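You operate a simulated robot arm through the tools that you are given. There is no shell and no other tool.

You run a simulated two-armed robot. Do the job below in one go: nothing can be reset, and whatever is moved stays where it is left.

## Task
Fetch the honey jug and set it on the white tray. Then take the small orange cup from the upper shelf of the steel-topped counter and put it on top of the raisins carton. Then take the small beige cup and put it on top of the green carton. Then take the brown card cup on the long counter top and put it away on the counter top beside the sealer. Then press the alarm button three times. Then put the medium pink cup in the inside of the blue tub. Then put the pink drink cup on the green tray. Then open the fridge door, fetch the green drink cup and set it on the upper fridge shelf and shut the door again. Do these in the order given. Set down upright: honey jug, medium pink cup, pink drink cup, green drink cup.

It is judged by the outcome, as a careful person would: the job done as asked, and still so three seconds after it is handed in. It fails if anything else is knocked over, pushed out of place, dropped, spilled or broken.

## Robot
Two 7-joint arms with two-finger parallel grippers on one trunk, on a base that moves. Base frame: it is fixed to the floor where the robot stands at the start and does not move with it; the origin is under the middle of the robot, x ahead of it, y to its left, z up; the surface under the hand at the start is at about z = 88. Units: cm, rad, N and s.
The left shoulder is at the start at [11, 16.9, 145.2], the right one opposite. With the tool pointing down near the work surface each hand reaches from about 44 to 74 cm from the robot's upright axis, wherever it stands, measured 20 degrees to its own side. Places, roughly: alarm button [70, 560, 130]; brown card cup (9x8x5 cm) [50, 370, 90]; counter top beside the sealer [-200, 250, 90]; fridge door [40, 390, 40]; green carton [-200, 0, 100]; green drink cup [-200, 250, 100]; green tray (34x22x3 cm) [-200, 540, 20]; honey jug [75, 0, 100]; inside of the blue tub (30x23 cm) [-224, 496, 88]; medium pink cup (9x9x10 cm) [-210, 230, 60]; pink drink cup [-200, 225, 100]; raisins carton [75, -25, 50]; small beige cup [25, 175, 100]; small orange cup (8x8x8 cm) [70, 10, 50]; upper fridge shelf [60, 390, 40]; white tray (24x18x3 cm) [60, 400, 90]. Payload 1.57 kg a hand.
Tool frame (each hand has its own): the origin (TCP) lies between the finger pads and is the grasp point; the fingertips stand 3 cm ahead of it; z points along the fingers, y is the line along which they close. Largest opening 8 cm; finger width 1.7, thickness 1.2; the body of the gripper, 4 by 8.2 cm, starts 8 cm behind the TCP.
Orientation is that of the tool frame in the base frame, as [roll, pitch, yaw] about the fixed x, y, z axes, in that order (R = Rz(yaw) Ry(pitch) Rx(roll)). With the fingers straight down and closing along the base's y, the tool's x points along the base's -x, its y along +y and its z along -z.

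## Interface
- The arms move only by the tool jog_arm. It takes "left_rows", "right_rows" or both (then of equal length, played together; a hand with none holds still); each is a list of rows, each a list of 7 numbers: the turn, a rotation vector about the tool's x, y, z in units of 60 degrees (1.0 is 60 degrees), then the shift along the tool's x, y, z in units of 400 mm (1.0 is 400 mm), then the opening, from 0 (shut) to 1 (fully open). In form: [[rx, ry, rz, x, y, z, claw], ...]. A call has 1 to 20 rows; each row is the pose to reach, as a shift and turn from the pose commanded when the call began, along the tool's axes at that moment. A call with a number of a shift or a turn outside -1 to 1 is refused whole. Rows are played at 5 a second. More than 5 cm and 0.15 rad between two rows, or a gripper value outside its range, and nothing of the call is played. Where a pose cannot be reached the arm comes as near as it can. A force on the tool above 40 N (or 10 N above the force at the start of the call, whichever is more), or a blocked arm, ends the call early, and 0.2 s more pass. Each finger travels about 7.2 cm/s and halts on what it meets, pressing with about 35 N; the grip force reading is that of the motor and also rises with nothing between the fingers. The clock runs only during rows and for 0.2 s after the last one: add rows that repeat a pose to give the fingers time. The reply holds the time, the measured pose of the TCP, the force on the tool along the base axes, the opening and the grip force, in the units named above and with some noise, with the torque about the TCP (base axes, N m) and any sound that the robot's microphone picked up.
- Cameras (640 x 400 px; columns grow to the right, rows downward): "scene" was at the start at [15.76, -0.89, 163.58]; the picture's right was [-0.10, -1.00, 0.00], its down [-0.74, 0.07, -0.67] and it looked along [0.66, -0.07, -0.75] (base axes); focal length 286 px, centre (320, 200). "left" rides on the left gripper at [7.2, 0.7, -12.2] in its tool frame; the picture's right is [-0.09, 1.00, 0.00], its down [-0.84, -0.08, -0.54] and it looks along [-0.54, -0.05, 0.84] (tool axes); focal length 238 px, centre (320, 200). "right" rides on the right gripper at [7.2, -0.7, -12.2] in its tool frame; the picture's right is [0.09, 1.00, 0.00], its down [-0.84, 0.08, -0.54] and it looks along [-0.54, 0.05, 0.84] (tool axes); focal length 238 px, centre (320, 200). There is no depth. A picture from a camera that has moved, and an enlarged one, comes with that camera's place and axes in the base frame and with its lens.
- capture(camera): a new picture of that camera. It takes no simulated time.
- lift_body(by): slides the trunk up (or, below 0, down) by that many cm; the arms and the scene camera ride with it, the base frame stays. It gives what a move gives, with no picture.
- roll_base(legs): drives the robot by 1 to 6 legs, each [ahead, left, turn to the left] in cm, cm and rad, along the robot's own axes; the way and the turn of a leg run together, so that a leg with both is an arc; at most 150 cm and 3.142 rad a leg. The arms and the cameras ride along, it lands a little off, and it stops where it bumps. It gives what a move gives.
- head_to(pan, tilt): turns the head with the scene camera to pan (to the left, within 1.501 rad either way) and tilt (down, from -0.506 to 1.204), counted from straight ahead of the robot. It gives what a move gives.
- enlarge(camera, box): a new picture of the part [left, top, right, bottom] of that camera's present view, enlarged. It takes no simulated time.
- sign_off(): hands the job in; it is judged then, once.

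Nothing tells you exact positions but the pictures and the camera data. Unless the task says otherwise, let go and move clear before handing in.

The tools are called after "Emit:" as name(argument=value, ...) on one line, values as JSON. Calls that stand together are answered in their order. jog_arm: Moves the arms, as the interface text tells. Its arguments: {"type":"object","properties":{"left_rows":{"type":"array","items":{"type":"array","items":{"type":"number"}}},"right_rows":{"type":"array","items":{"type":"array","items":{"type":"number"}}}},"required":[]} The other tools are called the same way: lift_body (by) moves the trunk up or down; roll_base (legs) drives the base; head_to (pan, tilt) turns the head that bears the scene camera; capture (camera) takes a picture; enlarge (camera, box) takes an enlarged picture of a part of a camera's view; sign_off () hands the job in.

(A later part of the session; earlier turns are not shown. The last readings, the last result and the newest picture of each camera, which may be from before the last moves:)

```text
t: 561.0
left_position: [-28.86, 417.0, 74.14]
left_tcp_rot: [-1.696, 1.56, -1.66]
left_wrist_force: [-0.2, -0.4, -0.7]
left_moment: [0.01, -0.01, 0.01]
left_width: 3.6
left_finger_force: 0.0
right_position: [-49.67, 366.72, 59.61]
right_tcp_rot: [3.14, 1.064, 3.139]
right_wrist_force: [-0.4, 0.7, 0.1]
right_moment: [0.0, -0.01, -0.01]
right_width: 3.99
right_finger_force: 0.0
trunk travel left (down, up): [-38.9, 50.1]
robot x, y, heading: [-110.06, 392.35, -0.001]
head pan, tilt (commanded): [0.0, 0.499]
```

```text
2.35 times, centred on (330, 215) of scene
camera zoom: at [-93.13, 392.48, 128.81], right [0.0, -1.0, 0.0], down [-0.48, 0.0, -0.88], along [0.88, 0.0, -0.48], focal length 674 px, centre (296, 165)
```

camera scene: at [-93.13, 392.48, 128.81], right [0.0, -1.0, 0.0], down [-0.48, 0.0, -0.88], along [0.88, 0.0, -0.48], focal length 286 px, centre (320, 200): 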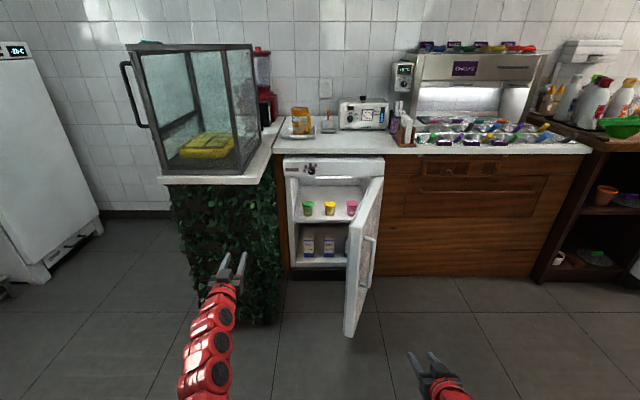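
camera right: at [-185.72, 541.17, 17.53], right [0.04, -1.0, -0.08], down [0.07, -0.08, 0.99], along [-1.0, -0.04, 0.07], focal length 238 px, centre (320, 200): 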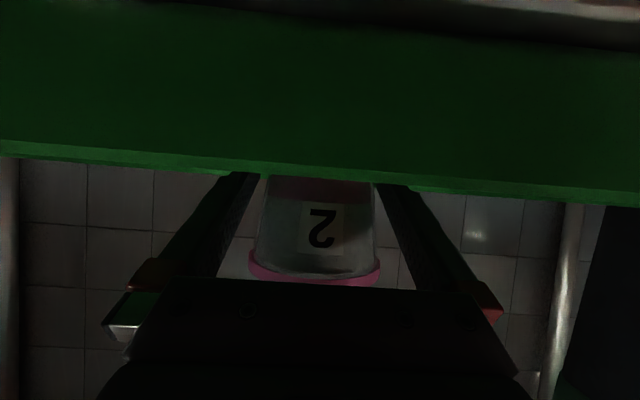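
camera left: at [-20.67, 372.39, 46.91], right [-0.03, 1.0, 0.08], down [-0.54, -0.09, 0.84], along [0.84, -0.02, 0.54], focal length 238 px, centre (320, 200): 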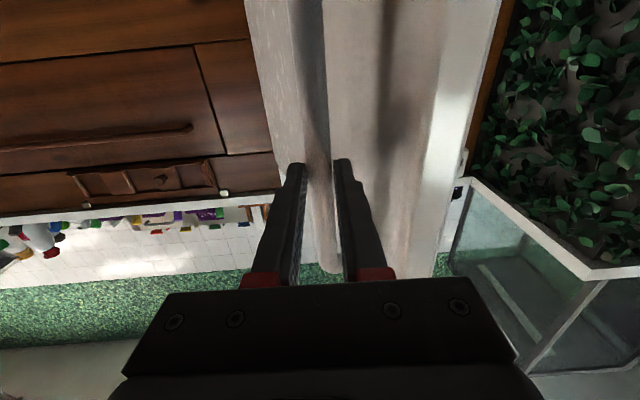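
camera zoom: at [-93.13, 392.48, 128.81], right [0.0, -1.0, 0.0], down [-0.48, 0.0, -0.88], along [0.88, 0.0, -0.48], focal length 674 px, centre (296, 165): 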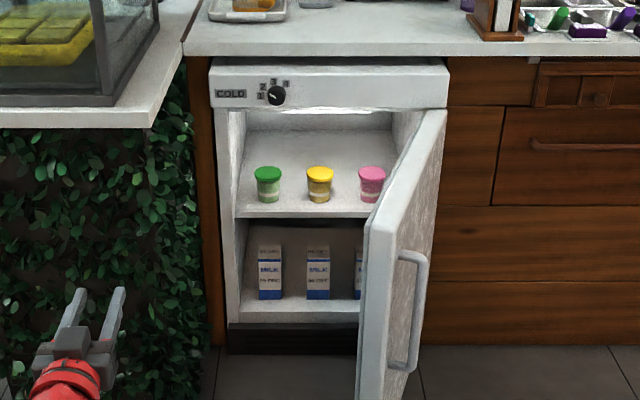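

The upper shelf (z≈43.5) has three tubs along its front edge and plenty of space behind. I'll need to reach over the tubs, so I'll grip the green drink fairly high with the right hand pitched about 34°. First I'll fold the left arm out of the way.

Emit:
jog_arm(left_rows=[[0, 0.125, 0, 0, 0, -0.083, 0.3], [0, 0.25, 0, 0, 0, -0.167, 0.3], [0, 0.375, 0, 0, 0, -0.25, 0.3], [0, 0.5, 0, 0, 0, -0.333, 0.3], [0, 0.625, 0, 0, 0, -0.417, 0.3], [0, 0.75, 0, 0, 0, -0.5, 0.3]])

Emit:
jog_arm(left_rows=[[0, 0.125, 0, 0.03, 0.1, -0.03, 0.3], [0, 0.25, 0, 0.06, 0.2, -0.06, 0.3], [0, 0.375, 0, 0.09, 0.3, -0.09, 0.3], [0, 0.5, 0, 0.12, 0.4, -0.12, 0.3], [0, 0.625, 0, 0.15, 0.5, -0.15, 0.3], [0, 0.75, 0, 0.177, 0.6, -0.177, 0.3]])

Emit:
jog_arm(left_rows=[[0, 0, 0, 0.09, 0.06, 0, 0.3], [0, 0, 0, 0.18, 0.12, 0, 0.3], [0, 0, 0, 0.27, 0.18, 0, 0.3], [0, 0, 0, 0.36, 0.24, 0, 0.3], [0, 0, 0, 0.45, 0.3, 0, 0.3], [0, 0, 0, 0.54, 0.36, 0, 0.3], [0, 0, 0, 0.63, 0.4, 0, 0.3]])

```text
t: 562.4
left_position: [-46.58, 416.43, 73.85]
left_tcp_rot: [-3.124, 0.868, -3.096]
left_wrist_force: [0.4, 0.7, -0.2]
left_moment: [-0.04, 0.0, 0.02]
left_width: 2.41
left_finger_force: 0.1
left hand out of reach, approached as far as the arm can: row 6
right_position: [-49.47, 366.84, 59.61]
right_tcp_rot: [3.14, 1.063, 3.138]
right_wrist_force: [-0.5, 0.5, -0.9]
right_moment: [-0.01, 0.0, -0.04]
right_width: 4.0
right_finger_force: 0.1
trunk travel left (down, up): [-38.9, 50.1]
robot x, y, heading: [-110.12, 392.54, -0.001]
head pan, tilt (commanded): [0.0, 0.499]
```

```text
t: 563.8
left_position: [-53.32, 437.35, 64.5]
left_tcp_rot: [-3.132, 0.151, -3.106]
left_wrist_force: [0.6, -0.7, 0.2]
left_moment: [0.01, 0.01, 0.02]
left_width: 2.42
left_finger_force: 0.1
left hand out of reach, approached as far as the arm can: row 3, 4, 5, 6
right_position: [-49.56, 366.72, 59.67]
right_tcp_rot: [3.137, 1.063, 3.136]
right_wrist_force: [-0.4, -0.8, 0.1]
right_moment: [-0.02, 0.02, 0.04]
right_width: 3.99
right_finger_force: 0.1
trunk travel left (down, up): [-38.9, 50.1]
robot x, y, heading: [-110.09, 392.26, -0.002]
head pan, tilt (commanded): [0.0, 0.499]
```

```text
t: 565.4
left_position: [-78.0, 454.02, 58.99]
left_tcp_rot: [-3.133, 0.151, -3.108]
left_wrist_force: [-0.1, 0.5, 0.3]
left_moment: [0.01, -0.02, 0.02]
left_width: 2.38
left_finger_force: 0.1
left hand out of reach, approached as far as the arm can: row 1, 2, 3, 4, 5, 6, 7
right_position: [-49.56, 366.81, 59.7]
right_tcp_rot: [3.141, 1.063, 3.137]
right_wrist_force: [-0.2, 1.2, 0.5]
right_moment: [0.01, 0.0, -0.04]
right_width: 3.99
right_finger_force: 0.1
trunk travel left (down, up): [-38.9, 50.1]
robot x, y, heading: [-109.91, 392.4, 0.002]
head pan, tilt (commanded): [0.0, 0.499]
```

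Emit:
roll_base(legs=[[0, 0, -1.57], [0, 0, -1.57]])

Emit:
jog_arm(right_rows=[[0, 0.025, 0, -0.06, 0, 0.11, 0.6], [0, 0.05, 0, -0.12, 0, 0.22, 0.8], [0, 0.075, 0, -0.18, 0, 0.33, 1], [0, 0.1, 0, -0.2415, 0, 0.438, 1]])

Emit:
lift_body(by=36)

Emit:
roll_base(legs=[[-35, 85, 0], [0, 78, 0]])

Emit:
head_to(pan=-0.15, tilt=0.5)

Emit:
capture(camera="right")

Emit:
capture(camera="scene")

```text
t: 573.5
left_position: [-144.49, 332.23, 58.96]
left_tcp_rot: [-3.133, 0.151, 0.0]
left_wrist_force: [0.7, 0.0, 0.7]
left_moment: [-0.01, -0.01, -0.03]
left_width: 2.41
left_finger_force: 0.0
right_position: [-169.88, 420.49, 59.64]
right_tcp_rot: [3.139, 1.063, -0.041]
right_wrist_force: [-0.4, -0.1, -0.3]
right_moment: [-0.01, -0.01, 0.01]
right_width: 4.01
right_finger_force: 0.1
trunk travel left (down, up): [-38.9, 50.1]
robot x, y, heading: [-110.24, 392.35, 3.107]
head pan, tilt (commanded): [0.0, 0.499]
```

```text
refused: row 1 steps farther than a row can; nothing moved
```

```text
t: 577.0
left_position: [-144.47, 332.27, 95.04]
left_tcp_rot: [-3.132, 0.153, 0.001]
left_wrist_force: [-0.3, 0.2, 0.7]
left_moment: [-0.03, 0.0, -0.02]
left_width: 2.38
left_finger_force: 0.1
right_position: [-169.85, 420.48, 95.55]
right_tcp_rot: [3.139, 1.062, -0.039]
right_wrist_force: [-0.9, -0.8, -0.4]
right_moment: [-0.01, 0.02, -0.03]
right_width: 4.01
right_finger_force: 0.0
trunk travel left (down, up): [-74.9, 14.1]
robot x, y, heading: [-110.09, 392.45, 3.105]
head pan, tilt (commanded): [0.0, 0.499]
```

```text
t: 585.7
left_position: [-119.11, 167.66, 95.07]
left_tcp_rot: [-3.133, 0.151, -0.025]
left_wrist_force: [-0.1, 0.1, 0.7]
left_moment: [0.01, 0.02, 0.04]
left_width: 2.41
left_finger_force: 0.1
right_position: [-142.18, 256.62, 95.58]
right_tcp_rot: [3.141, 1.063, -0.065]
right_wrist_force: [-0.7, 0.2, -0.7]
right_moment: [0.02, 0.0, 0.01]
right_width: 3.98
right_finger_force: 0.1
trunk travel left (down, up): [-74.9, 14.1]
robot x, y, heading: [-83.25, 226.85, 3.081]
head pan, tilt (commanded): [0.0, 0.499]
```

```text
t: 586.4
left_position: [-119.0, 167.82, 95.03]
left_tcp_rot: [-3.132, 0.152, -0.024]
left_wrist_force: [0.3, 0.5, 0.2]
left_moment: [0.03, 0.01, 0.03]
left_width: 2.43
left_finger_force: 0.1
right_position: [-142.28, 256.54, 95.57]
right_tcp_rot: [-3.141, 1.063, -0.066]
right_wrist_force: [0.6, -0.7, -1.0]
right_moment: [-0.03, -0.03, 0.01]
right_width: 3.99
right_finger_force: 0.0
trunk travel left (down, up): [-74.9, 14.1]
robot x, y, heading: [-83.45, 226.95, 3.079]
head pan, tilt (commanded): [-0.15, 0.499]
```

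```text
taken
camera right: at [-128.11, 256.33, 95.21], right [-0.02, -1.0, -0.08], down [0.06, -0.08, 0.99], along [-1.0, 0.01, 0.06], focal length 238 px, centre (320, 200)
```

right: 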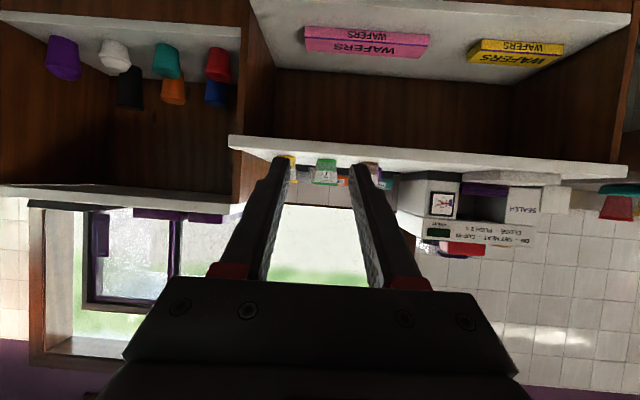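

```text
taken
camera scene: at [-100.29, 229.39, 164.81], right [0.21, 0.98, 0.0], down [0.47, -0.1, -0.88], along [-0.86, 0.18, -0.48], focal length 286 px, centre (320, 200)
```

scene: 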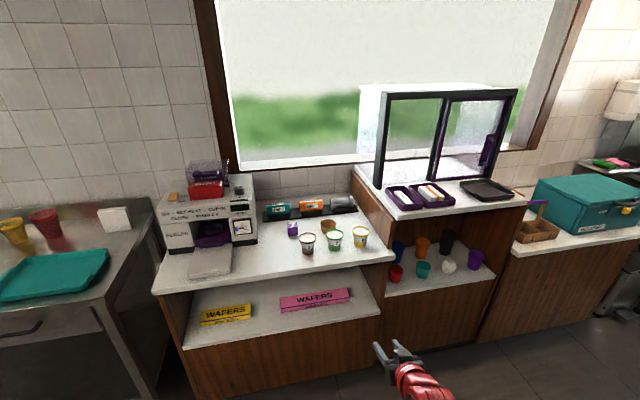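

Emit:
roll_base(legs=[[0, 0, 0.061]])

Emit:
jog_arm(right_rows=[[0, 0.02, 0, -0.048, 0, 0.088, 0.6], [0, 0.04, 0, -0.097, 0, 0.175, 0.8], [0, 0.06, 0, -0.145, 0, 0.263, 1], [0, 0.08, 0, -0.193, 0, 0.35, 1], [0, 0.1, 0, -0.2415, 0, 0.438, 1]])

Emit:
lift_body(by=-2.6)

Emit:
capture(camera="right")

Emit:
enlarge(camera="scene", box=[250, 180, 420, 300])

```text
t: 587.2
left_position: [-115.26, 165.6, 94.99]
left_tcp_rot: [-3.133, 0.15, 0.038]
left_wrist_force: [-0.2, -0.2, 0.4]
left_moment: [-0.01, 0.03, -0.01]
left_width: 2.42
left_finger_force: 0.0
right_position: [-143.85, 252.95, 95.72]
right_tcp_rot: [3.139, 1.062, 0.0]
right_wrist_force: [-0.6, 0.1, 0.4]
right_moment: [0.06, -0.01, 0.0]
right_width: 4.02
right_finger_force: 0.1
trunk travel left (down, up): [-74.9, 14.1]
robot x, y, heading: [-83.18, 227.2, -3.14]
head pan, tilt (commanded): [-0.15, 0.499]
```

```text
t: 588.4
left_position: [-115.46, 165.65, 94.98]
left_tcp_rot: [-3.133, 0.149, 0.036]
left_wrist_force: [0.1, 0.0, 0.7]
left_moment: [0.04, -0.01, 0.0]
left_width: 2.42
left_finger_force: 0.0
right_position: [-164.08, 253.06, 95.42]
right_tcp_rot: [3.139, 0.957, 0.0]
right_wrist_force: [-0.2, 0.2, -0.7]
right_moment: [-0.03, 0.05, 0.01]
right_width: 8.0
right_finger_force: 0.0
trunk travel left (down, up): [-74.9, 14.1]
robot x, y, heading: [-83.33, 227.19, -3.141]
head pan, tilt (commanded): [-0.15, 0.499]
```

```text
t: 589.1
left_position: [-115.23, 165.61, 92.47]
left_tcp_rot: [-3.133, 0.152, 0.036]
left_wrist_force: [0.2, 0.1, -0.2]
left_moment: [0.03, 0.02, 0.01]
left_width: 2.38
left_finger_force: 0.0
right_position: [-164.04, 253.12, 93.09]
right_tcp_rot: [3.139, 0.958, -0.001]
right_wrist_force: [0.4, 0.0, 0.2]
right_moment: [0.0, 0.0, -0.01]
right_width: 8.0
right_finger_force: 0.1
trunk travel left (down, up): [-72.3, 16.7]
robot x, y, heading: [-82.93, 227.12, -3.143]
head pan, tilt (commanded): [-0.15, 0.499]
```

```text
taken
camera right: at [-149.93, 253.79, 93.99], right [0.05, -1.0, -0.07], down [-0.04, -0.08, 1.0], along [-1.0, -0.05, -0.04], focal length 238 px, centre (320, 200)
```

right: 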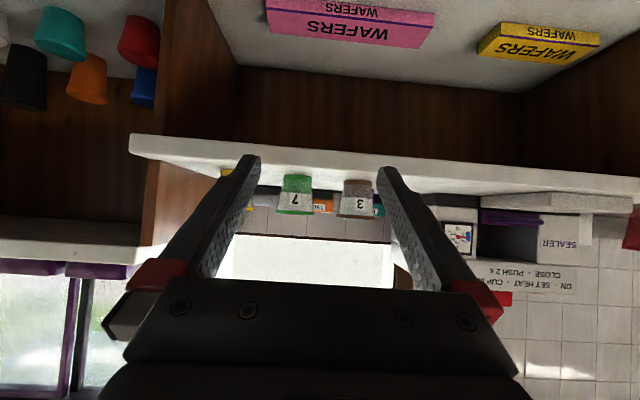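

```text
3.33 times, centred on (335, 240) of scene
camera zoom: at [-100.33, 228.39, 162.22], right [0.15, 0.99, 0.0], down [0.47, -0.07, -0.88], along [-0.87, 0.13, -0.48], focal length 954 px, centre (270, 67)
```

zoom: 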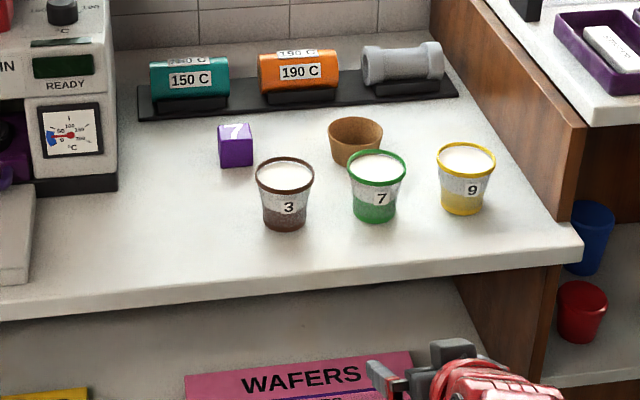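

The green cup is at about (-195.8, 256.4), with the card cup 8 cm behind it. Approaching carefully.

Emit:
lift_body(by=-0.5)

Emit:
roll_base(legs=[[18, -3.3, 0]])

Emit:
capture(camera="right")

```text
t: 589.7
left_position: [-115.31, 165.59, 92.01]
left_tcp_rot: [-3.131, 0.152, 0.037]
left_wrist_force: [-0.2, -0.5, 0.5]
left_moment: [-0.03, 0.01, -0.02]
left_width: 2.4
left_finger_force: 0.0
right_position: [-163.94, 253.16, 92.52]
right_tcp_rot: [3.141, 0.958, -0.002]
right_wrist_force: [-0.2, 0.1, 0.0]
right_moment: [0.02, -0.01, 0.0]
right_width: 8.02
right_finger_force: 0.1
trunk travel left (down, up): [-71.8, 17.2]
robot x, y, heading: [-83.05, 227.01, -3.142]
head pan, tilt (commanded): [-0.15, 0.499]
```

```text
t: 591.2
left_position: [-132.87, 168.72, 92.03]
left_tcp_rot: [-3.132, 0.151, 0.043]
left_wrist_force: [-0.2, 0.5, -0.1]
left_moment: [0.02, -0.03, 0.02]
left_width: 2.37
left_finger_force: 0.0
right_position: [-182.02, 255.94, 92.45]
right_tcp_rot: [3.138, 0.956, 0.006]
right_wrist_force: [-0.3, -1.1, -0.2]
right_moment: [0.03, 0.04, -0.01]
right_width: 8.04
right_finger_force: 0.1
trunk travel left (down, up): [-71.8, 17.2]
robot x, y, heading: [-101.34, 230.32, -3.135]
head pan, tilt (commanded): [-0.15, 0.499]
```

```text
taken
camera right: at [-168.11, 256.66, 93.44], right [0.06, -1.0, -0.07], down [-0.04, -0.08, 1.0], along [-1.0, -0.06, -0.04], focal length 238 px, centre (320, 200)
```

right: 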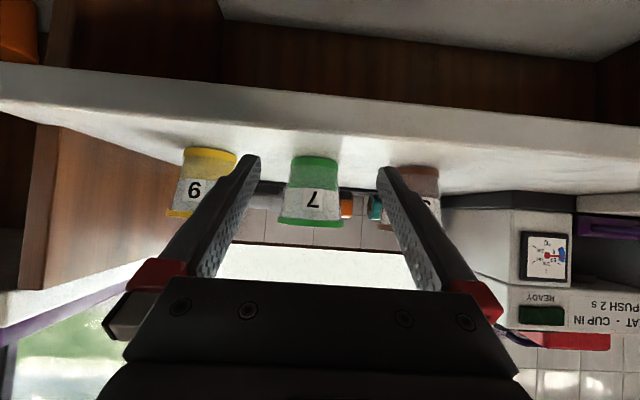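

Emit:
roll_base(legs=[[7, 0, 0]])

Emit:
capture(camera="right")

```text
t: 592.2
left_position: [-139.71, 168.53, 92.01]
left_tcp_rot: [-3.133, 0.149, 0.045]
left_wrist_force: [0.6, 0.3, -0.2]
left_moment: [-0.01, 0.01, 0.01]
left_width: 2.39
left_finger_force: 0.0
right_position: [-188.99, 255.68, 92.28]
right_tcp_rot: [3.14, 0.958, 0.004]
right_wrist_force: [0.0, -0.5, -0.5]
right_moment: [0.01, 0.03, -0.01]
right_width: 7.99
right_finger_force: 0.0
trunk travel left (down, up): [-71.8, 17.2]
robot x, y, heading: [-108.15, 230.69, -3.128]
head pan, tilt (commanded): [-0.15, 0.499]
```

```text
taken
camera right: at [-175.06, 256.54, 93.41], right [0.06, -1.0, -0.07], down [-0.04, -0.08, 1.0], along [-1.0, -0.06, -0.04], focal length 238 px, centre (320, 200)
```

right: 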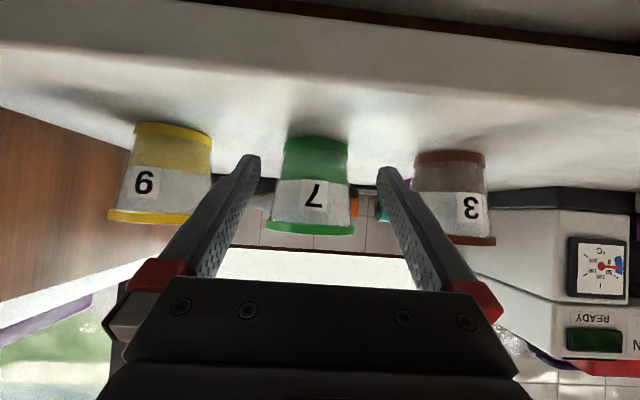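

Emit:
jog_arm(right_rows=[[0, 0, 0, 0, -0.01, 0, 1], [0, 0, 0, 0, -0.01, 0, 1]])

Emit:
roll_base(legs=[[6.4, 0, 0]])

Emit:
capture(camera="right")

```text
t: 592.8
left_position: [-139.77, 168.67, 91.95]
left_tcp_rot: [-3.133, 0.151, 0.046]
left_wrist_force: [0.2, 0.2, -0.1]
left_moment: [-0.04, -0.03, -0.03]
left_width: 2.39
left_finger_force: 0.1
right_position: [-189.12, 256.2, 92.4]
right_tcp_rot: [3.141, 0.956, 0.005]
right_wrist_force: [-0.4, 0.0, 0.4]
right_moment: [0.01, 0.01, 0.05]
right_width: 7.99
right_finger_force: 0.1
trunk travel left (down, up): [-71.8, 17.2]
robot x, y, heading: [-108.16, 230.71, -3.131]
head pan, tilt (commanded): [-0.15, 0.499]
```

```text
t: 593.8
left_position: [-145.95, 168.7, 92.01]
left_tcp_rot: [-3.133, 0.152, 0.043]
left_wrist_force: [-0.5, -0.3, 0.4]
left_moment: [-0.02, -0.01, 0.03]
left_width: 2.4
left_finger_force: 0.1
right_position: [-195.27, 256.4, 92.49]
right_tcp_rot: [3.14, 0.959, 0.004]
right_wrist_force: [0.3, 0.2, -0.1]
right_moment: [0.02, 0.03, 0.0]
right_width: 7.99
right_finger_force: 0.1
trunk travel left (down, up): [-71.8, 17.2]
robot x, y, heading: [-114.3, 230.22, -3.134]
head pan, tilt (commanded): [-0.15, 0.499]
```

```text
taken
camera right: at [-181.17, 257.08, 93.49], right [0.06, -1.0, -0.07], down [-0.04, -0.08, 1.0], along [-1.0, -0.05, -0.04], focal length 238 px, centre (320, 200)
```

right: 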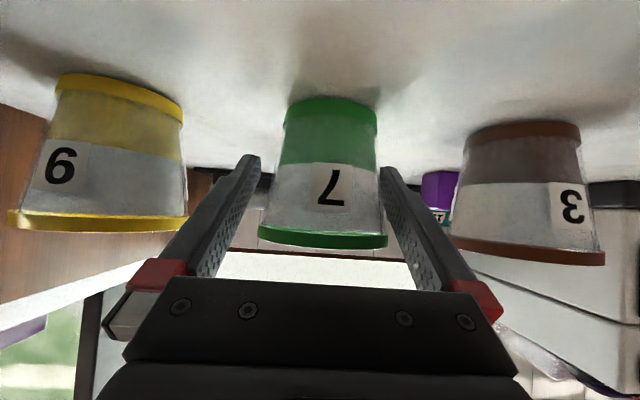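

Emit:
jog_arm(right_rows=[[0, 0, 0, 0, 0.0085, 0, 1], [0, 0, 0, 0, 0.0085, 0, 0.9], [0, 0, 0, 0, 0.0085, 0, 0.75], [0, 0, 0, 0, 0.0085, 0, 0.6], [0, 0, 0, 0, 0.0085, 0, 0.6]])

Emit:
capture(camera="right")

```text
t: 595.0
left_position: [-146.02, 168.64, 92.08]
left_tcp_rot: [-3.132, 0.153, 0.045]
left_wrist_force: [-0.9, 0.2, 0.0]
left_moment: [-0.01, 0.02, 0.02]
left_width: 2.4
left_finger_force: 0.0
right_position: [-195.04, 255.91, 92.55]
right_tcp_rot: [3.14, 0.959, 0.004]
right_wrist_force: [1.5, -0.5, 2.0]
right_moment: [0.02, 0.01, -0.01]
right_width: 6.75
right_finger_force: 34.8
trunk travel left (down, up): [-71.8, 17.2]
robot x, y, heading: [-114.06, 230.26, -3.136]
head pan, tilt (commanded): [-0.15, 0.499]
```

```text
taken
camera right: at [-181.09, 256.66, 93.61], right [0.06, -1.0, -0.07], down [-0.04, -0.08, 1.0], along [-1.0, -0.05, -0.04], focal length 238 px, centre (320, 200)
```

right: 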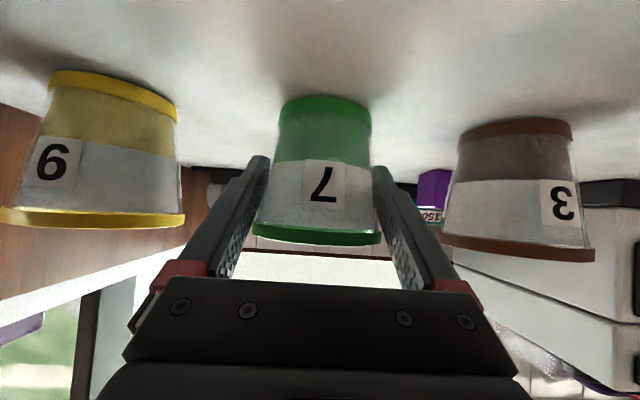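

Gripped at 6.75 cm. Lifting, backing out, then turning toward the fridge.

Emit:
lift_body(by=6)

Emit:
roll_base(legs=[[-25, 0, 0]])

Emit:
capture(camera="right")

Emit:
roll_base(legs=[[0, -60, 0], [0, 0, 1.0], [0, 0, 1.0], [0, 0, 1.14]])

Emit:
capture(camera="right")

```text
t: 596.0
left_position: [-146.0, 168.85, 97.92]
left_tcp_rot: [-3.135, 0.151, 0.044]
left_wrist_force: [-0.1, -0.6, 0.0]
left_moment: [0.0, 0.01, 0.01]
left_width: 2.42
left_finger_force: 0.1
right_position: [-195.08, 256.05, 98.52]
right_tcp_rot: [3.14, 0.958, 0.002]
right_wrist_force: [-0.8, 0.1, -0.8]
right_moment: [-0.02, 0.0, -0.01]
right_width: 6.74
right_finger_force: 35.0
trunk travel left (down, up): [-77.8, 11.2]
robot x, y, heading: [-114.3, 230.56, -3.134]
head pan, tilt (commanded): [-0.15, 0.499]
```

```text
t: 597.9
left_position: [-120.22, 168.87, 97.99]
left_tcp_rot: [-3.134, 0.149, 0.041]
left_wrist_force: [0.4, 0.1, 0.5]
left_moment: [-0.01, -0.03, 0.04]
left_width: 2.41
left_finger_force: 0.1
right_position: [-168.9, 256.14, 98.58]
right_tcp_rot: [3.138, 0.958, -0.001]
right_wrist_force: [0.4, 0.0, -1.4]
right_moment: [0.0, 0.03, -0.05]
right_width: 6.75
right_finger_force: 34.8
trunk travel left (down, up): [-77.8, 11.2]
robot x, y, heading: [-88.18, 230.51, -3.14]
head pan, tilt (commanded): [-0.15, 0.499]
```

```text
taken
camera right: at [-154.99, 256.97, 99.54], right [0.06, -1.0, -0.07], down [-0.04, -0.08, 1.0], along [-1.0, -0.05, -0.04], focal length 238 px, centre (320, 200)
```

right: 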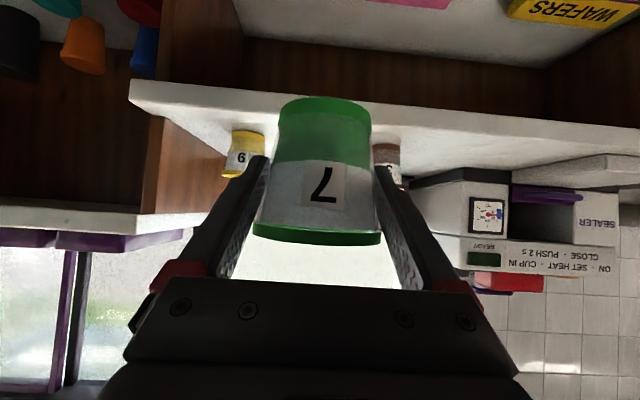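

```text
t: 609.3
left_position: [-54.96, 354.62, 97.84]
left_tcp_rot: [-3.133, 0.15, -3.121]
left_wrist_force: [-0.7, 0.2, -0.7]
left_moment: [-0.02, 0.01, -0.01]
left_width: 2.39
left_finger_force: 0.1
right_position: [-7.61, 266.14, 98.54]
right_tcp_rot: [3.139, 0.959, 3.123]
right_wrist_force: [-0.9, 0.5, -1.4]
right_moment: [-0.01, 0.02, 0.0]
right_width: 6.69
right_finger_force: 34.9
trunk travel left (down, up): [-77.8, 11.2]
robot x, y, heading: [-87.84, 293.41, -0.016]
head pan, tilt (commanded): [-0.15, 0.499]
```

```text
taken
camera right: at [-21.88, 265.81, 99.56], right [-0.04, 1.0, -0.07], down [0.04, 0.08, 1.0], along [1.0, 0.03, -0.04], focal length 238 px, centre (320, 200)
```

right: 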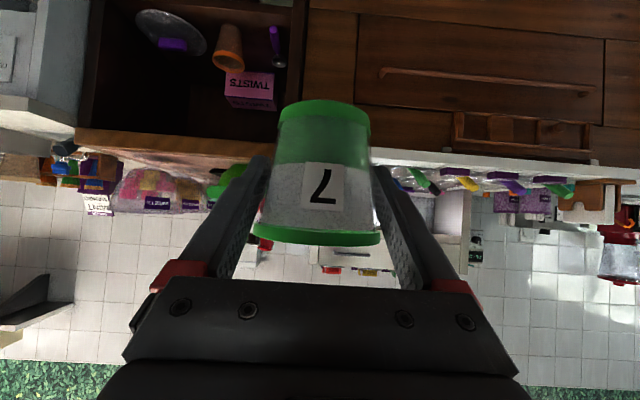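

The green drink is held upright. I'll slide to in front of the open fridge (well back), lower the trunk, and raise and centre the arm so it can reach in low and straight.

Emit:
roll_base(legs=[[-22, 70, 0.016], [0, 42, 0]])

Emit:
lift_body(by=-40)

Emit:
jog_arm(right_rows=[[0, 0, 0, -0.07, 0.05, -0.035, 0.6], [0, 0, 0, -0.14, 0.1, -0.07, 0.6], [0, 0, 0, -0.21, 0.15, -0.105, 0.6], [0, 0, 0, -0.28, 0.2, -0.14, 0.6], [0, 0, 0, -0.35, 0.25, -0.175, 0.6], [0, 0, 0, -0.41, 0.3, -0.21, 0.6]])

Emit:
lift_body(by=-22)

Emit:
capture(camera="right")

Emit:
head_to(pan=-0.1, tilt=0.3)

Emit:
capture(camera="scene")

```text
t: 615.5
left_position: [-78.39, 466.18, 97.89]
left_tcp_rot: [-3.133, 0.152, -3.1]
left_wrist_force: [0.5, -0.3, 0.2]
left_moment: [-0.01, 0.0, 0.05]
left_width: 2.39
left_finger_force: 0.0
right_position: [-29.37, 378.85, 98.54]
right_tcp_rot: [3.139, 0.959, -3.137]
right_wrist_force: [0.9, -0.1, -1.7]
right_moment: [0.0, 0.01, -0.01]
right_width: 6.69
right_finger_force: 35.1
trunk travel left (down, up): [-77.8, 11.2]
robot x, y, heading: [-110.13, 404.54, 0.004]
head pan, tilt (commanded): [-0.15, 0.499]
```

```text
t: 619.3
left_position: [-78.52, 466.07, 57.96]
left_tcp_rot: [-3.133, 0.15, -3.1]
left_wrist_force: [0.1, -0.1, -0.1]
left_moment: [-0.03, 0.01, 0.02]
left_width: 2.39
left_finger_force: 0.0
right_position: [-29.32, 378.79, 58.48]
right_tcp_rot: [3.139, 0.956, -3.138]
right_wrist_force: [-0.2, 0.3, -1.1]
right_moment: [0.03, 0.0, 0.02]
right_width: 6.67
right_finger_force: 35.0
trunk travel left (down, up): [-37.8, 51.2]
robot x, y, heading: [-110.43, 404.66, 0.01]
head pan, tilt (commanded): [-0.15, 0.499]
```

```text
t: 620.7
left_position: [-78.52, 466.25, 57.88]
left_tcp_rot: [-3.132, 0.151, -3.099]
left_wrist_force: [0.6, -0.6, 0.6]
left_moment: [0.0, -0.02, -0.02]
left_width: 2.39
left_finger_force: 0.1
right_position: [-26.91, 390.9, 76.87]
right_tcp_rot: [3.141, 0.956, -3.139]
right_wrist_force: [-0.1, -0.2, -2.3]
right_moment: [-0.01, 0.01, -0.03]
right_width: 6.69
right_finger_force: 34.3
trunk travel left (down, up): [-37.8, 51.2]
robot x, y, heading: [-110.26, 404.04, 0.003]
head pan, tilt (commanded): [-0.15, 0.499]
```

```text
t: 623.0
left_position: [-78.46, 466.12, 35.92]
left_tcp_rot: [-3.134, 0.149, -3.1]
left_wrist_force: [0.1, -0.7, 0.5]
left_moment: [-0.02, -0.01, -0.01]
left_width: 2.41
left_finger_force: 0.0
right_position: [-26.85, 390.99, 54.86]
right_tcp_rot: [3.14, 0.959, -3.136]
right_wrist_force: [-0.2, -0.4, -1.4]
right_moment: [0.03, -0.02, 0.02]
right_width: 6.66
right_finger_force: 35.2
trunk travel left (down, up): [-15.8, 73.2]
robot x, y, heading: [-110.11, 404.47, 0.009]
head pan, tilt (commanded): [-0.15, 0.499]
```

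```text
taken
camera right: at [-41.01, 390.31, 55.92], right [-0.06, 1.0, -0.07], down [0.04, 0.08, 1.0], along [1.0, 0.05, -0.04], focal length 238 px, centre (320, 200)
```

right: 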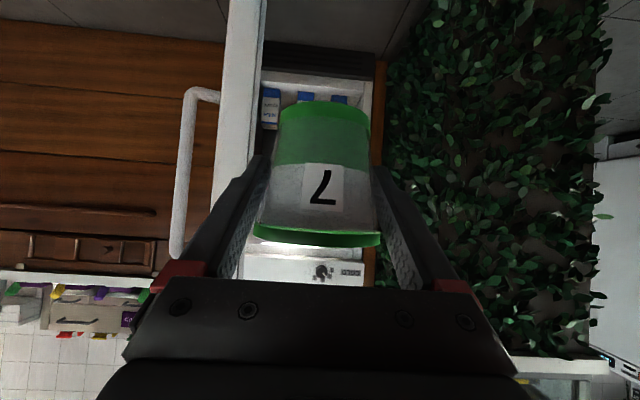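

```text
t: 623.8
left_position: [-78.51, 466.21, 36.02]
left_tcp_rot: [-3.132, 0.149, -3.099]
left_wrist_force: [0.5, 0.3, 0.1]
left_moment: [-0.01, -0.04, 0.0]
left_width: 2.44
left_finger_force: 0.1
right_position: [-26.72, 391.1, 54.85]
right_tcp_rot: [3.14, 0.957, -3.138]
right_wrist_force: [-0.1, -0.8, -1.5]
right_moment: [-0.02, 0.01, 0.01]
right_width: 6.69
right_finger_force: 34.8
trunk travel left (down, up): [-15.8, 73.2]
robot x, y, heading: [-110.23, 404.53, 0.006]
head pan, tilt (commanded): [-0.099, 0.3]
```

```text
taken
camera scene: at [-92.93, 403.55, 107.54], right [-0.09, -1.0, 0.0], down [-0.3, 0.03, -0.95], along [0.95, -0.09, -0.3], focal length 286 px, centre (320, 200)
```

scene: 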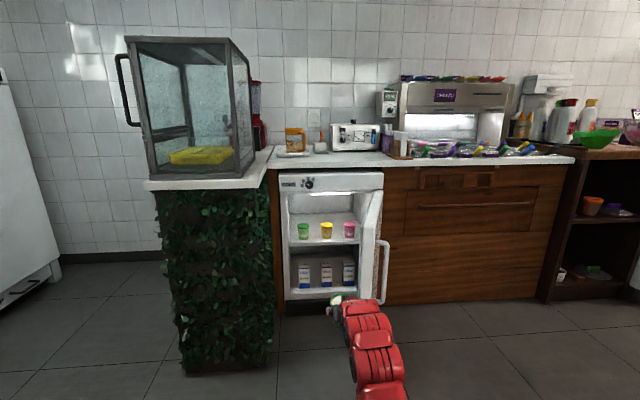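

Emit:
enlarge(camera="scene", box=[265, 160, 405, 310])

```text
2.67 times, centred on (335, 235) of scene
camera zoom: at [-92.93, 403.55, 107.54], right [-0.09, -1.0, 0.0], down [-0.3, 0.03, -0.95], along [0.95, -0.09, -0.3], focal length 763 px, centre (280, 107)
```

zoom: 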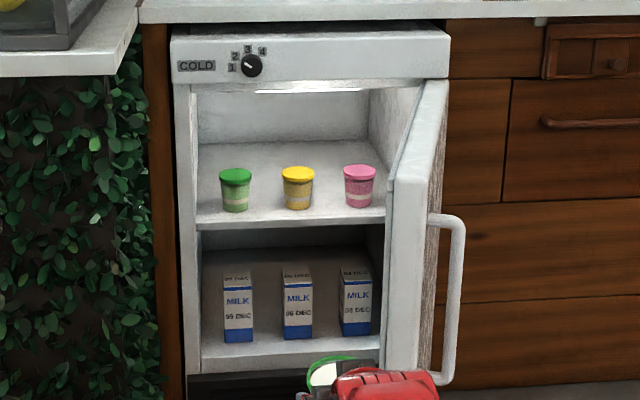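

I measure the shelf at z≈43.2, the tub lids at ≈50.8 and the opening's top at ≈71.2. Over the tubs I'll flatten the hand about 4° so both the cup and the wrist clear, then steepen it again behind them. I'll extend the arm, tuck the left arm back and set the height.

Emit:
jog_arm(right_rows=[[0, -0.017, 0, -0.042, 0.01, 0.06, 0.6], [0, -0.034, 0, -0.084, 0.02, 0.12, 0.6], [0, -0.05, 0, -0.126, 0.03, 0.18, 0.6], [0, -0.067, 0, -0.167, 0.04, 0.237, 0.6], [0, -0.067, 0, -0.167, 0.04, 0.237, 0.6]], left_rows=[[0, 0, 0, 0.1, 0.02, 0, 0.3], [0, 0, 0, 0.2, 0.04, 0, 0.3], [0, 0, 0, 0.3, 0.06, 0, 0.3], [0, 0, 0, 0.4, 0.08, 0, 0.3], [0, 0, 0, 0.45, 0.1, 0, 0.3]])

Emit:
lift_body(by=2.2)

Emit:
roll_base(legs=[[30, 2, 0]])

Emit:
capture(camera="scene")

Emit:
capture(camera="right")

```text
t: 625.0
left_position: [-96.61, 469.25, 33.12]
left_tcp_rot: [-3.132, 0.151, -3.101]
left_wrist_force: [0.8, -0.1, -0.4]
left_moment: [-0.01, -0.03, -0.01]
left_width: 2.42
left_finger_force: 0.1
left hand out of reach, approached as far as the arm can: row 1, 2
right_position: [-16.15, 392.7, 54.94]
right_tcp_rot: [3.141, 1.029, -3.139]
right_wrist_force: [-0.7, 1.0, 0.0]
right_moment: [0.0, 0.05, 0.02]
right_width: 6.67
right_finger_force: 34.8
right hand out of reach, approached as far as the arm can: row 4, 5
trunk travel left (down, up): [-15.8, 73.2]
robot x, y, heading: [-110.4, 404.84, 0.011]
head pan, tilt (commanded): [-0.099, 0.3]
```

```text
t: 625.6
left_position: [-96.46, 469.28, 35.24]
left_tcp_rot: [-3.131, 0.149, -3.101]
left_wrist_force: [0.6, 0.6, -0.1]
left_moment: [0.01, -0.02, -0.03]
left_width: 2.39
left_finger_force: 0.1
right_position: [-16.1, 392.76, 56.94]
right_tcp_rot: [3.14, 1.026, -3.138]
right_wrist_force: [0.7, 0.7, -2.0]
right_moment: [-0.01, 0.01, -0.03]
right_width: 6.69
right_finger_force: 35.0
trunk travel left (down, up): [-18.0, 71.0]
robot x, y, heading: [-110.09, 404.16, 0.007]
head pan, tilt (commanded): [-0.099, 0.3]
```

```text
t: 627.7
left_position: [-65.71, 471.47, 35.27]
left_tcp_rot: [-3.133, 0.15, -3.104]
left_wrist_force: [0.8, -0.3, -0.2]
left_moment: [-0.01, 0.0, -0.01]
left_width: 2.39
left_finger_force: 0.0
right_position: [14.3, 394.54, 56.9]
right_tcp_rot: [3.141, 1.027, 3.139]
right_wrist_force: [-0.3, 0.7, -2.4]
right_moment: [0.02, -0.02, 0.02]
right_width: 6.68
right_finger_force: 35.1
trunk travel left (down, up): [-18.0, 71.0]
robot x, y, heading: [-79.33, 406.6, 0.003]
head pan, tilt (commanded): [-0.099, 0.3]
```

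```text
taken
camera scene: at [-62.42, 405.72, 109.74], right [-0.1, -1.0, 0.0], down [-0.29, 0.03, -0.96], along [0.95, -0.09, -0.3], focal length 286 px, centre (320, 200)
```

scene: 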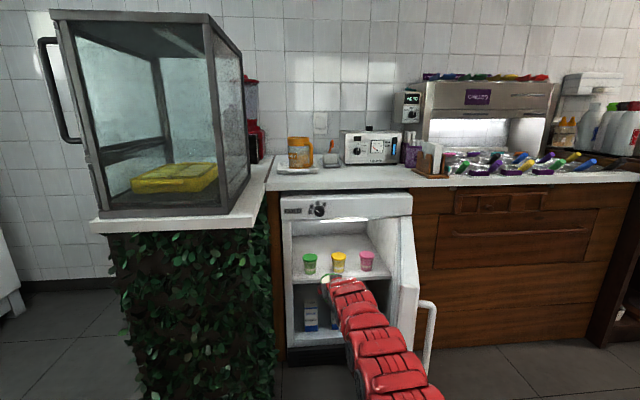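

```text
taken
camera right: at [0.16, 393.95, 57.06], right [-0.05, 1.0, -0.08], down [-0.03, 0.08, 1.0], along [1.0, 0.05, 0.03], focal length 238 px, centre (320, 200)
```

right: 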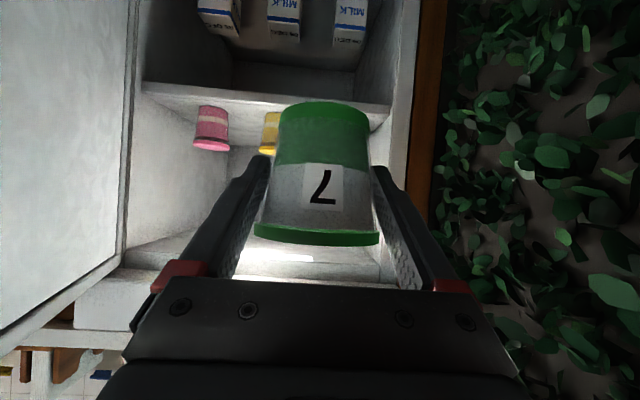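

Emit:
lift_body(by=-0.4)

Emit:
roll_base(legs=[[22, -1, 0]])

Emit:
capture(camera="right")

Emit:
head_to(pan=-0.15, tilt=0.5)

Emit:
capture(camera="scene")

```text
t: 628.2
left_position: [-65.73, 471.42, 34.76]
left_tcp_rot: [-3.133, 0.151, -3.102]
left_wrist_force: [-1.1, -0.4, -0.1]
left_moment: [-0.01, 0.0, -0.01]
left_width: 2.41
left_finger_force: 0.0
right_position: [14.33, 394.61, 56.5]
right_tcp_rot: [3.141, 1.025, 3.14]
right_wrist_force: [-0.7, -1.5, -1.6]
right_moment: [0.0, 0.0, -0.02]
right_width: 6.67
right_finger_force: 34.9
trunk travel left (down, up): [-17.6, 71.4]
robot x, y, heading: [-79.6, 406.47, 0.005]
head pan, tilt (commanded): [-0.099, 0.3]
```

```text
t: 629.9
left_position: [-44.1, 470.54, 34.77]
left_tcp_rot: [-3.132, 0.15, -3.102]
left_wrist_force: [-0.3, 0.5, 0.6]
left_moment: [-0.01, 0.03, 0.02]
left_width: 2.4
left_finger_force: 0.1
right_position: [36.13, 393.7, 56.59]
right_tcp_rot: [3.141, 1.026, 3.14]
right_wrist_force: [-0.1, -0.2, -1.5]
right_moment: [-0.01, 0.03, 0.01]
right_width: 6.66
right_finger_force: 34.8
trunk travel left (down, up): [-17.6, 71.4]
robot x, y, heading: [-58.22, 405.47, 0.001]
head pan, tilt (commanded): [-0.099, 0.3]
```

```text
taken
camera right: at [21.82, 393.02, 56.65], right [-0.05, 1.0, -0.08], down [-0.03, 0.08, 1.0], along [1.0, 0.05, 0.03], focal length 238 px, centre (320, 200)
```

right: 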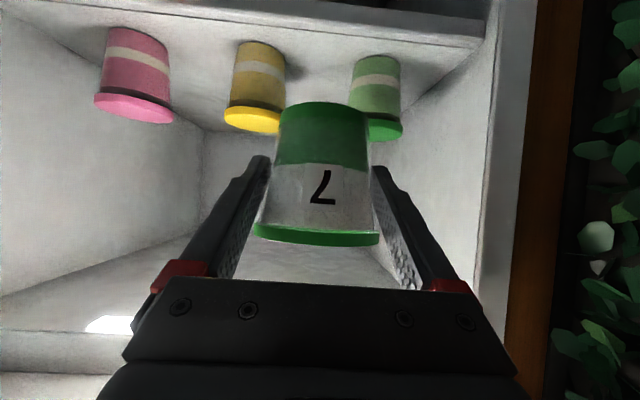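

```text
t: 630.6
left_position: [-44.2, 470.44, 34.69]
left_tcp_rot: [-3.133, 0.15, -3.102]
left_wrist_force: [-0.9, 1.1, 0.5]
left_moment: [-0.01, 0.02, -0.02]
left_width: 2.39
left_finger_force: 0.0
right_position: [36.09, 393.65, 56.61]
right_tcp_rot: [3.141, 1.026, 3.141]
right_wrist_force: [1.4, 0.2, -1.3]
right_moment: [-0.01, 0.03, 0.01]
right_width: 6.66
right_finger_force: 34.9
trunk travel left (down, up): [-17.6, 71.4]
robot x, y, heading: [-57.83, 405.88, 0.002]
head pan, tilt (commanded): [-0.15, 0.499]
```

```text
taken
camera scene: at [-41.07, 404.35, 107.51], right [-0.15, -0.99, 0.0], down [-0.47, 0.07, -0.88], along [0.87, -0.13, -0.48], focal length 286 px, centre (320, 200)
```

scene: 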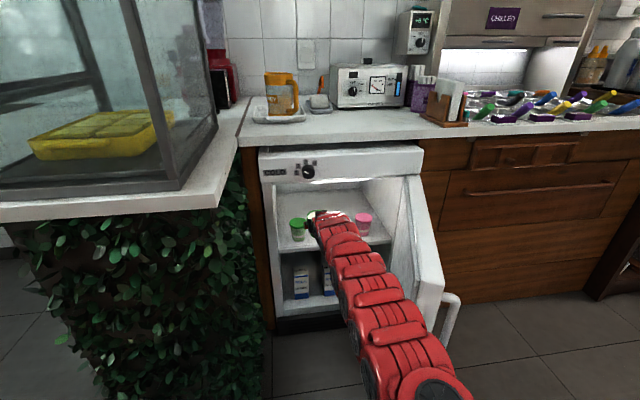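

Emit:
enlarge(camera="right", box=[0, 220, 240, 400])

Emit:
enlarge(camera="scene", box=[240, 140, 440, 300])

```text
2.22 times, centred on (120, 310) of right
camera zoom: at [21.81, 393.02, 56.66], right [-0.05, 1.0, -0.08], down [-0.03, 0.08, 1.0], along [1.0, 0.05, 0.03], focal length 530 px, centre (764, -44)
```

zoom: 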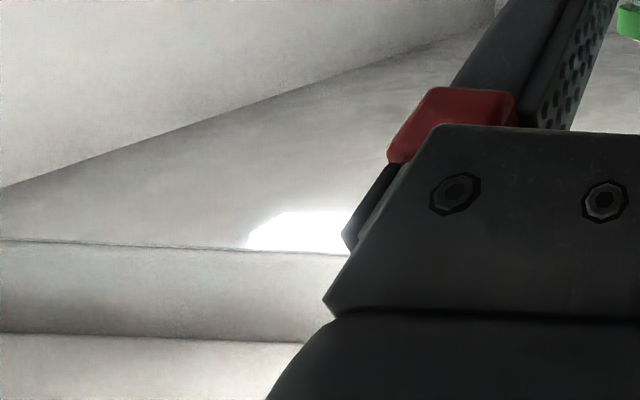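

```text
2.50 times, centred on (340, 220) of scene
camera zoom: at [-41.07, 404.35, 107.51], right [-0.15, -0.99, 0.0], down [-0.47, 0.07, -0.88], along [0.87, -0.13, -0.48], focal length 716 px, centre (270, 150)
```

zoom: 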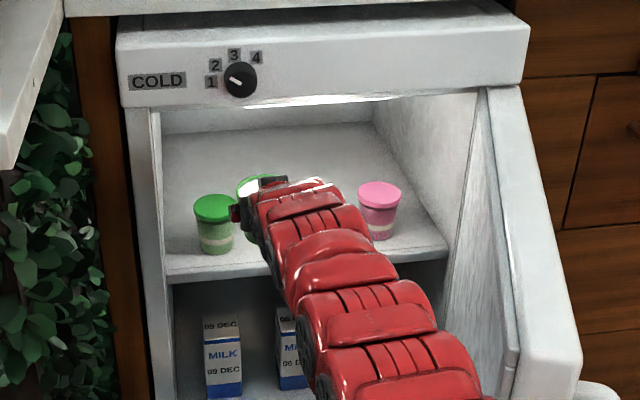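

Clearance under the fridge's top edge is tight, so I'll triangulate that edge by taking a second view from 8 cm further back.

Emit:
roll_base(legs=[[-8, 0, 0]])

Emit:
enlarge(camera="right", box=[0, 180, 240, 360])

Emit:
head_to(pan=-0.3, tilt=0.2)

Emit:
capture(camera="scene")

```text
t: 631.7
left_position: [-52.05, 470.43, 34.78]
left_tcp_rot: [-3.133, 0.152, -3.104]
left_wrist_force: [-0.3, 0.8, -0.3]
left_moment: [0.01, 0.02, -0.02]
left_width: 2.4
left_finger_force: 0.0
right_position: [27.99, 393.61, 56.63]
right_tcp_rot: [3.139, 1.029, 3.14]
right_wrist_force: [-0.2, 0.5, -1.5]
right_moment: [0.0, 0.0, 0.0]
right_width: 6.67
right_finger_force: 34.8
trunk travel left (down, up): [-17.6, 71.4]
robot x, y, heading: [-65.72, 405.78, -0.002]
head pan, tilt (commanded): [-0.15, 0.499]
```

```text
2.22 times, centred on (120, 270) of right
camera zoom: at [13.82, 392.96, 56.71], right [-0.05, 1.0, -0.08], down [-0.03, 0.08, 1.0], along [1.0, 0.05, 0.03], focal length 530 px, centre (764, 44)
```

zoom: 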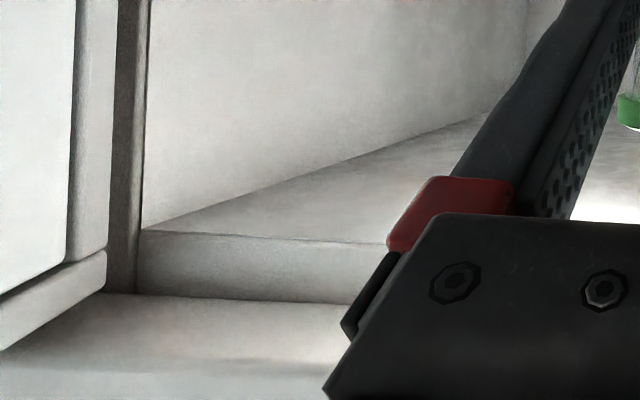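

```text
t: 632.5
left_position: [-52.01, 470.5, 34.81]
left_tcp_rot: [-3.133, 0.149, -3.102]
left_wrist_force: [0.4, -0.4, 0.4]
left_moment: [0.01, -0.01, -0.04]
left_width: 2.42
left_finger_force: 0.1
right_position: [28.12, 393.6, 56.6]
right_tcp_rot: [3.139, 1.025, 3.138]
right_wrist_force: [0.6, -0.5, -2.0]
right_moment: [0.01, 0.03, -0.01]
right_width: 6.64
right_finger_force: 35.4
trunk travel left (down, up): [-17.6, 71.4]
robot x, y, heading: [-65.9, 405.77, -0.001]
head pan, tilt (commanded): [-0.3, 0.201]
```

```text
taken
camera scene: at [-49.13, 402.94, 110.27], right [-0.29, -0.96, 0.0], down [-0.19, 0.06, -0.98], along [0.94, -0.29, -0.2], focal length 286 px, centre (320, 200)
```

scene: 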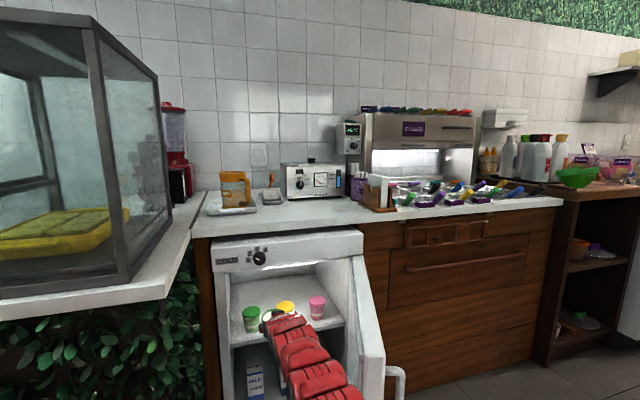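

The inner ceiling is at z≈69.5 behind x≈41.5, and the panel underside is at ≈72. So I can pass over the tubs at this height, then descend diagonally behind them. Moving in.

Emit:
roll_base(legs=[[14, 0, 0]])

Emit:
capture(camera="right")

Emit:
enlarge(camera="scene", box=[200, 220, 400, 400])

```text
t: 633.8
left_position: [-37.54, 470.43, 34.87]
left_tcp_rot: [-3.131, 0.15, -3.105]
left_wrist_force: [0.5, -0.1, -0.2]
left_moment: [0.02, 0.0, 0.02]
left_width: 2.4
left_finger_force: 0.0
right_position: [42.46, 393.51, 56.49]
right_tcp_rot: [3.14, 1.026, 3.137]
right_wrist_force: [0.2, -0.3, -0.9]
right_moment: [0.02, -0.03, 0.0]
right_width: 6.64
right_finger_force: 35.2
trunk travel left (down, up): [-17.6, 71.4]
robot x, y, heading: [-51.32, 405.21, 0.001]
head pan, tilt (commanded): [-0.3, 0.201]
```

```text
taken
camera right: at [28.13, 392.87, 56.63], right [-0.05, 1.0, -0.08], down [-0.03, 0.08, 1.0], along [1.0, 0.05, 0.03], focal length 238 px, centre (320, 200)
```

right: 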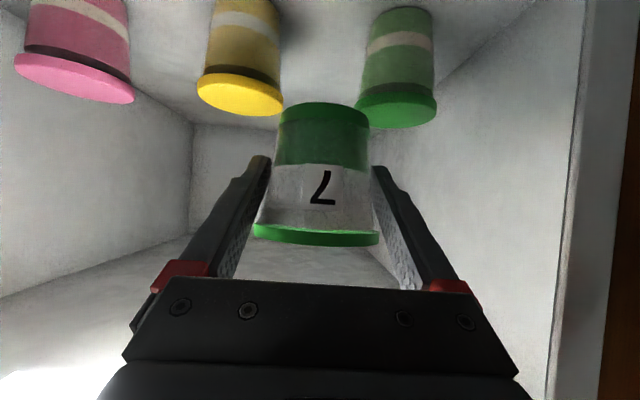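

```text
2.22 times, centred on (300, 310) of scene
camera zoom: at [-34.8, 402.93, 110.27], right [-0.29, -0.96, 0.0], down [-0.19, 0.06, -0.98], along [0.94, -0.29, -0.2], focal length 636 px, centre (364, -44)
```

zoom: 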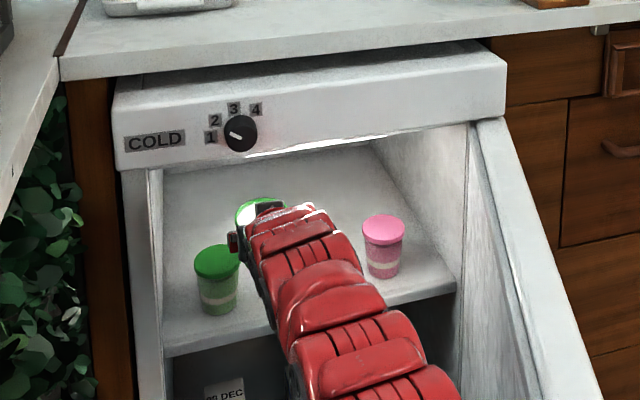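

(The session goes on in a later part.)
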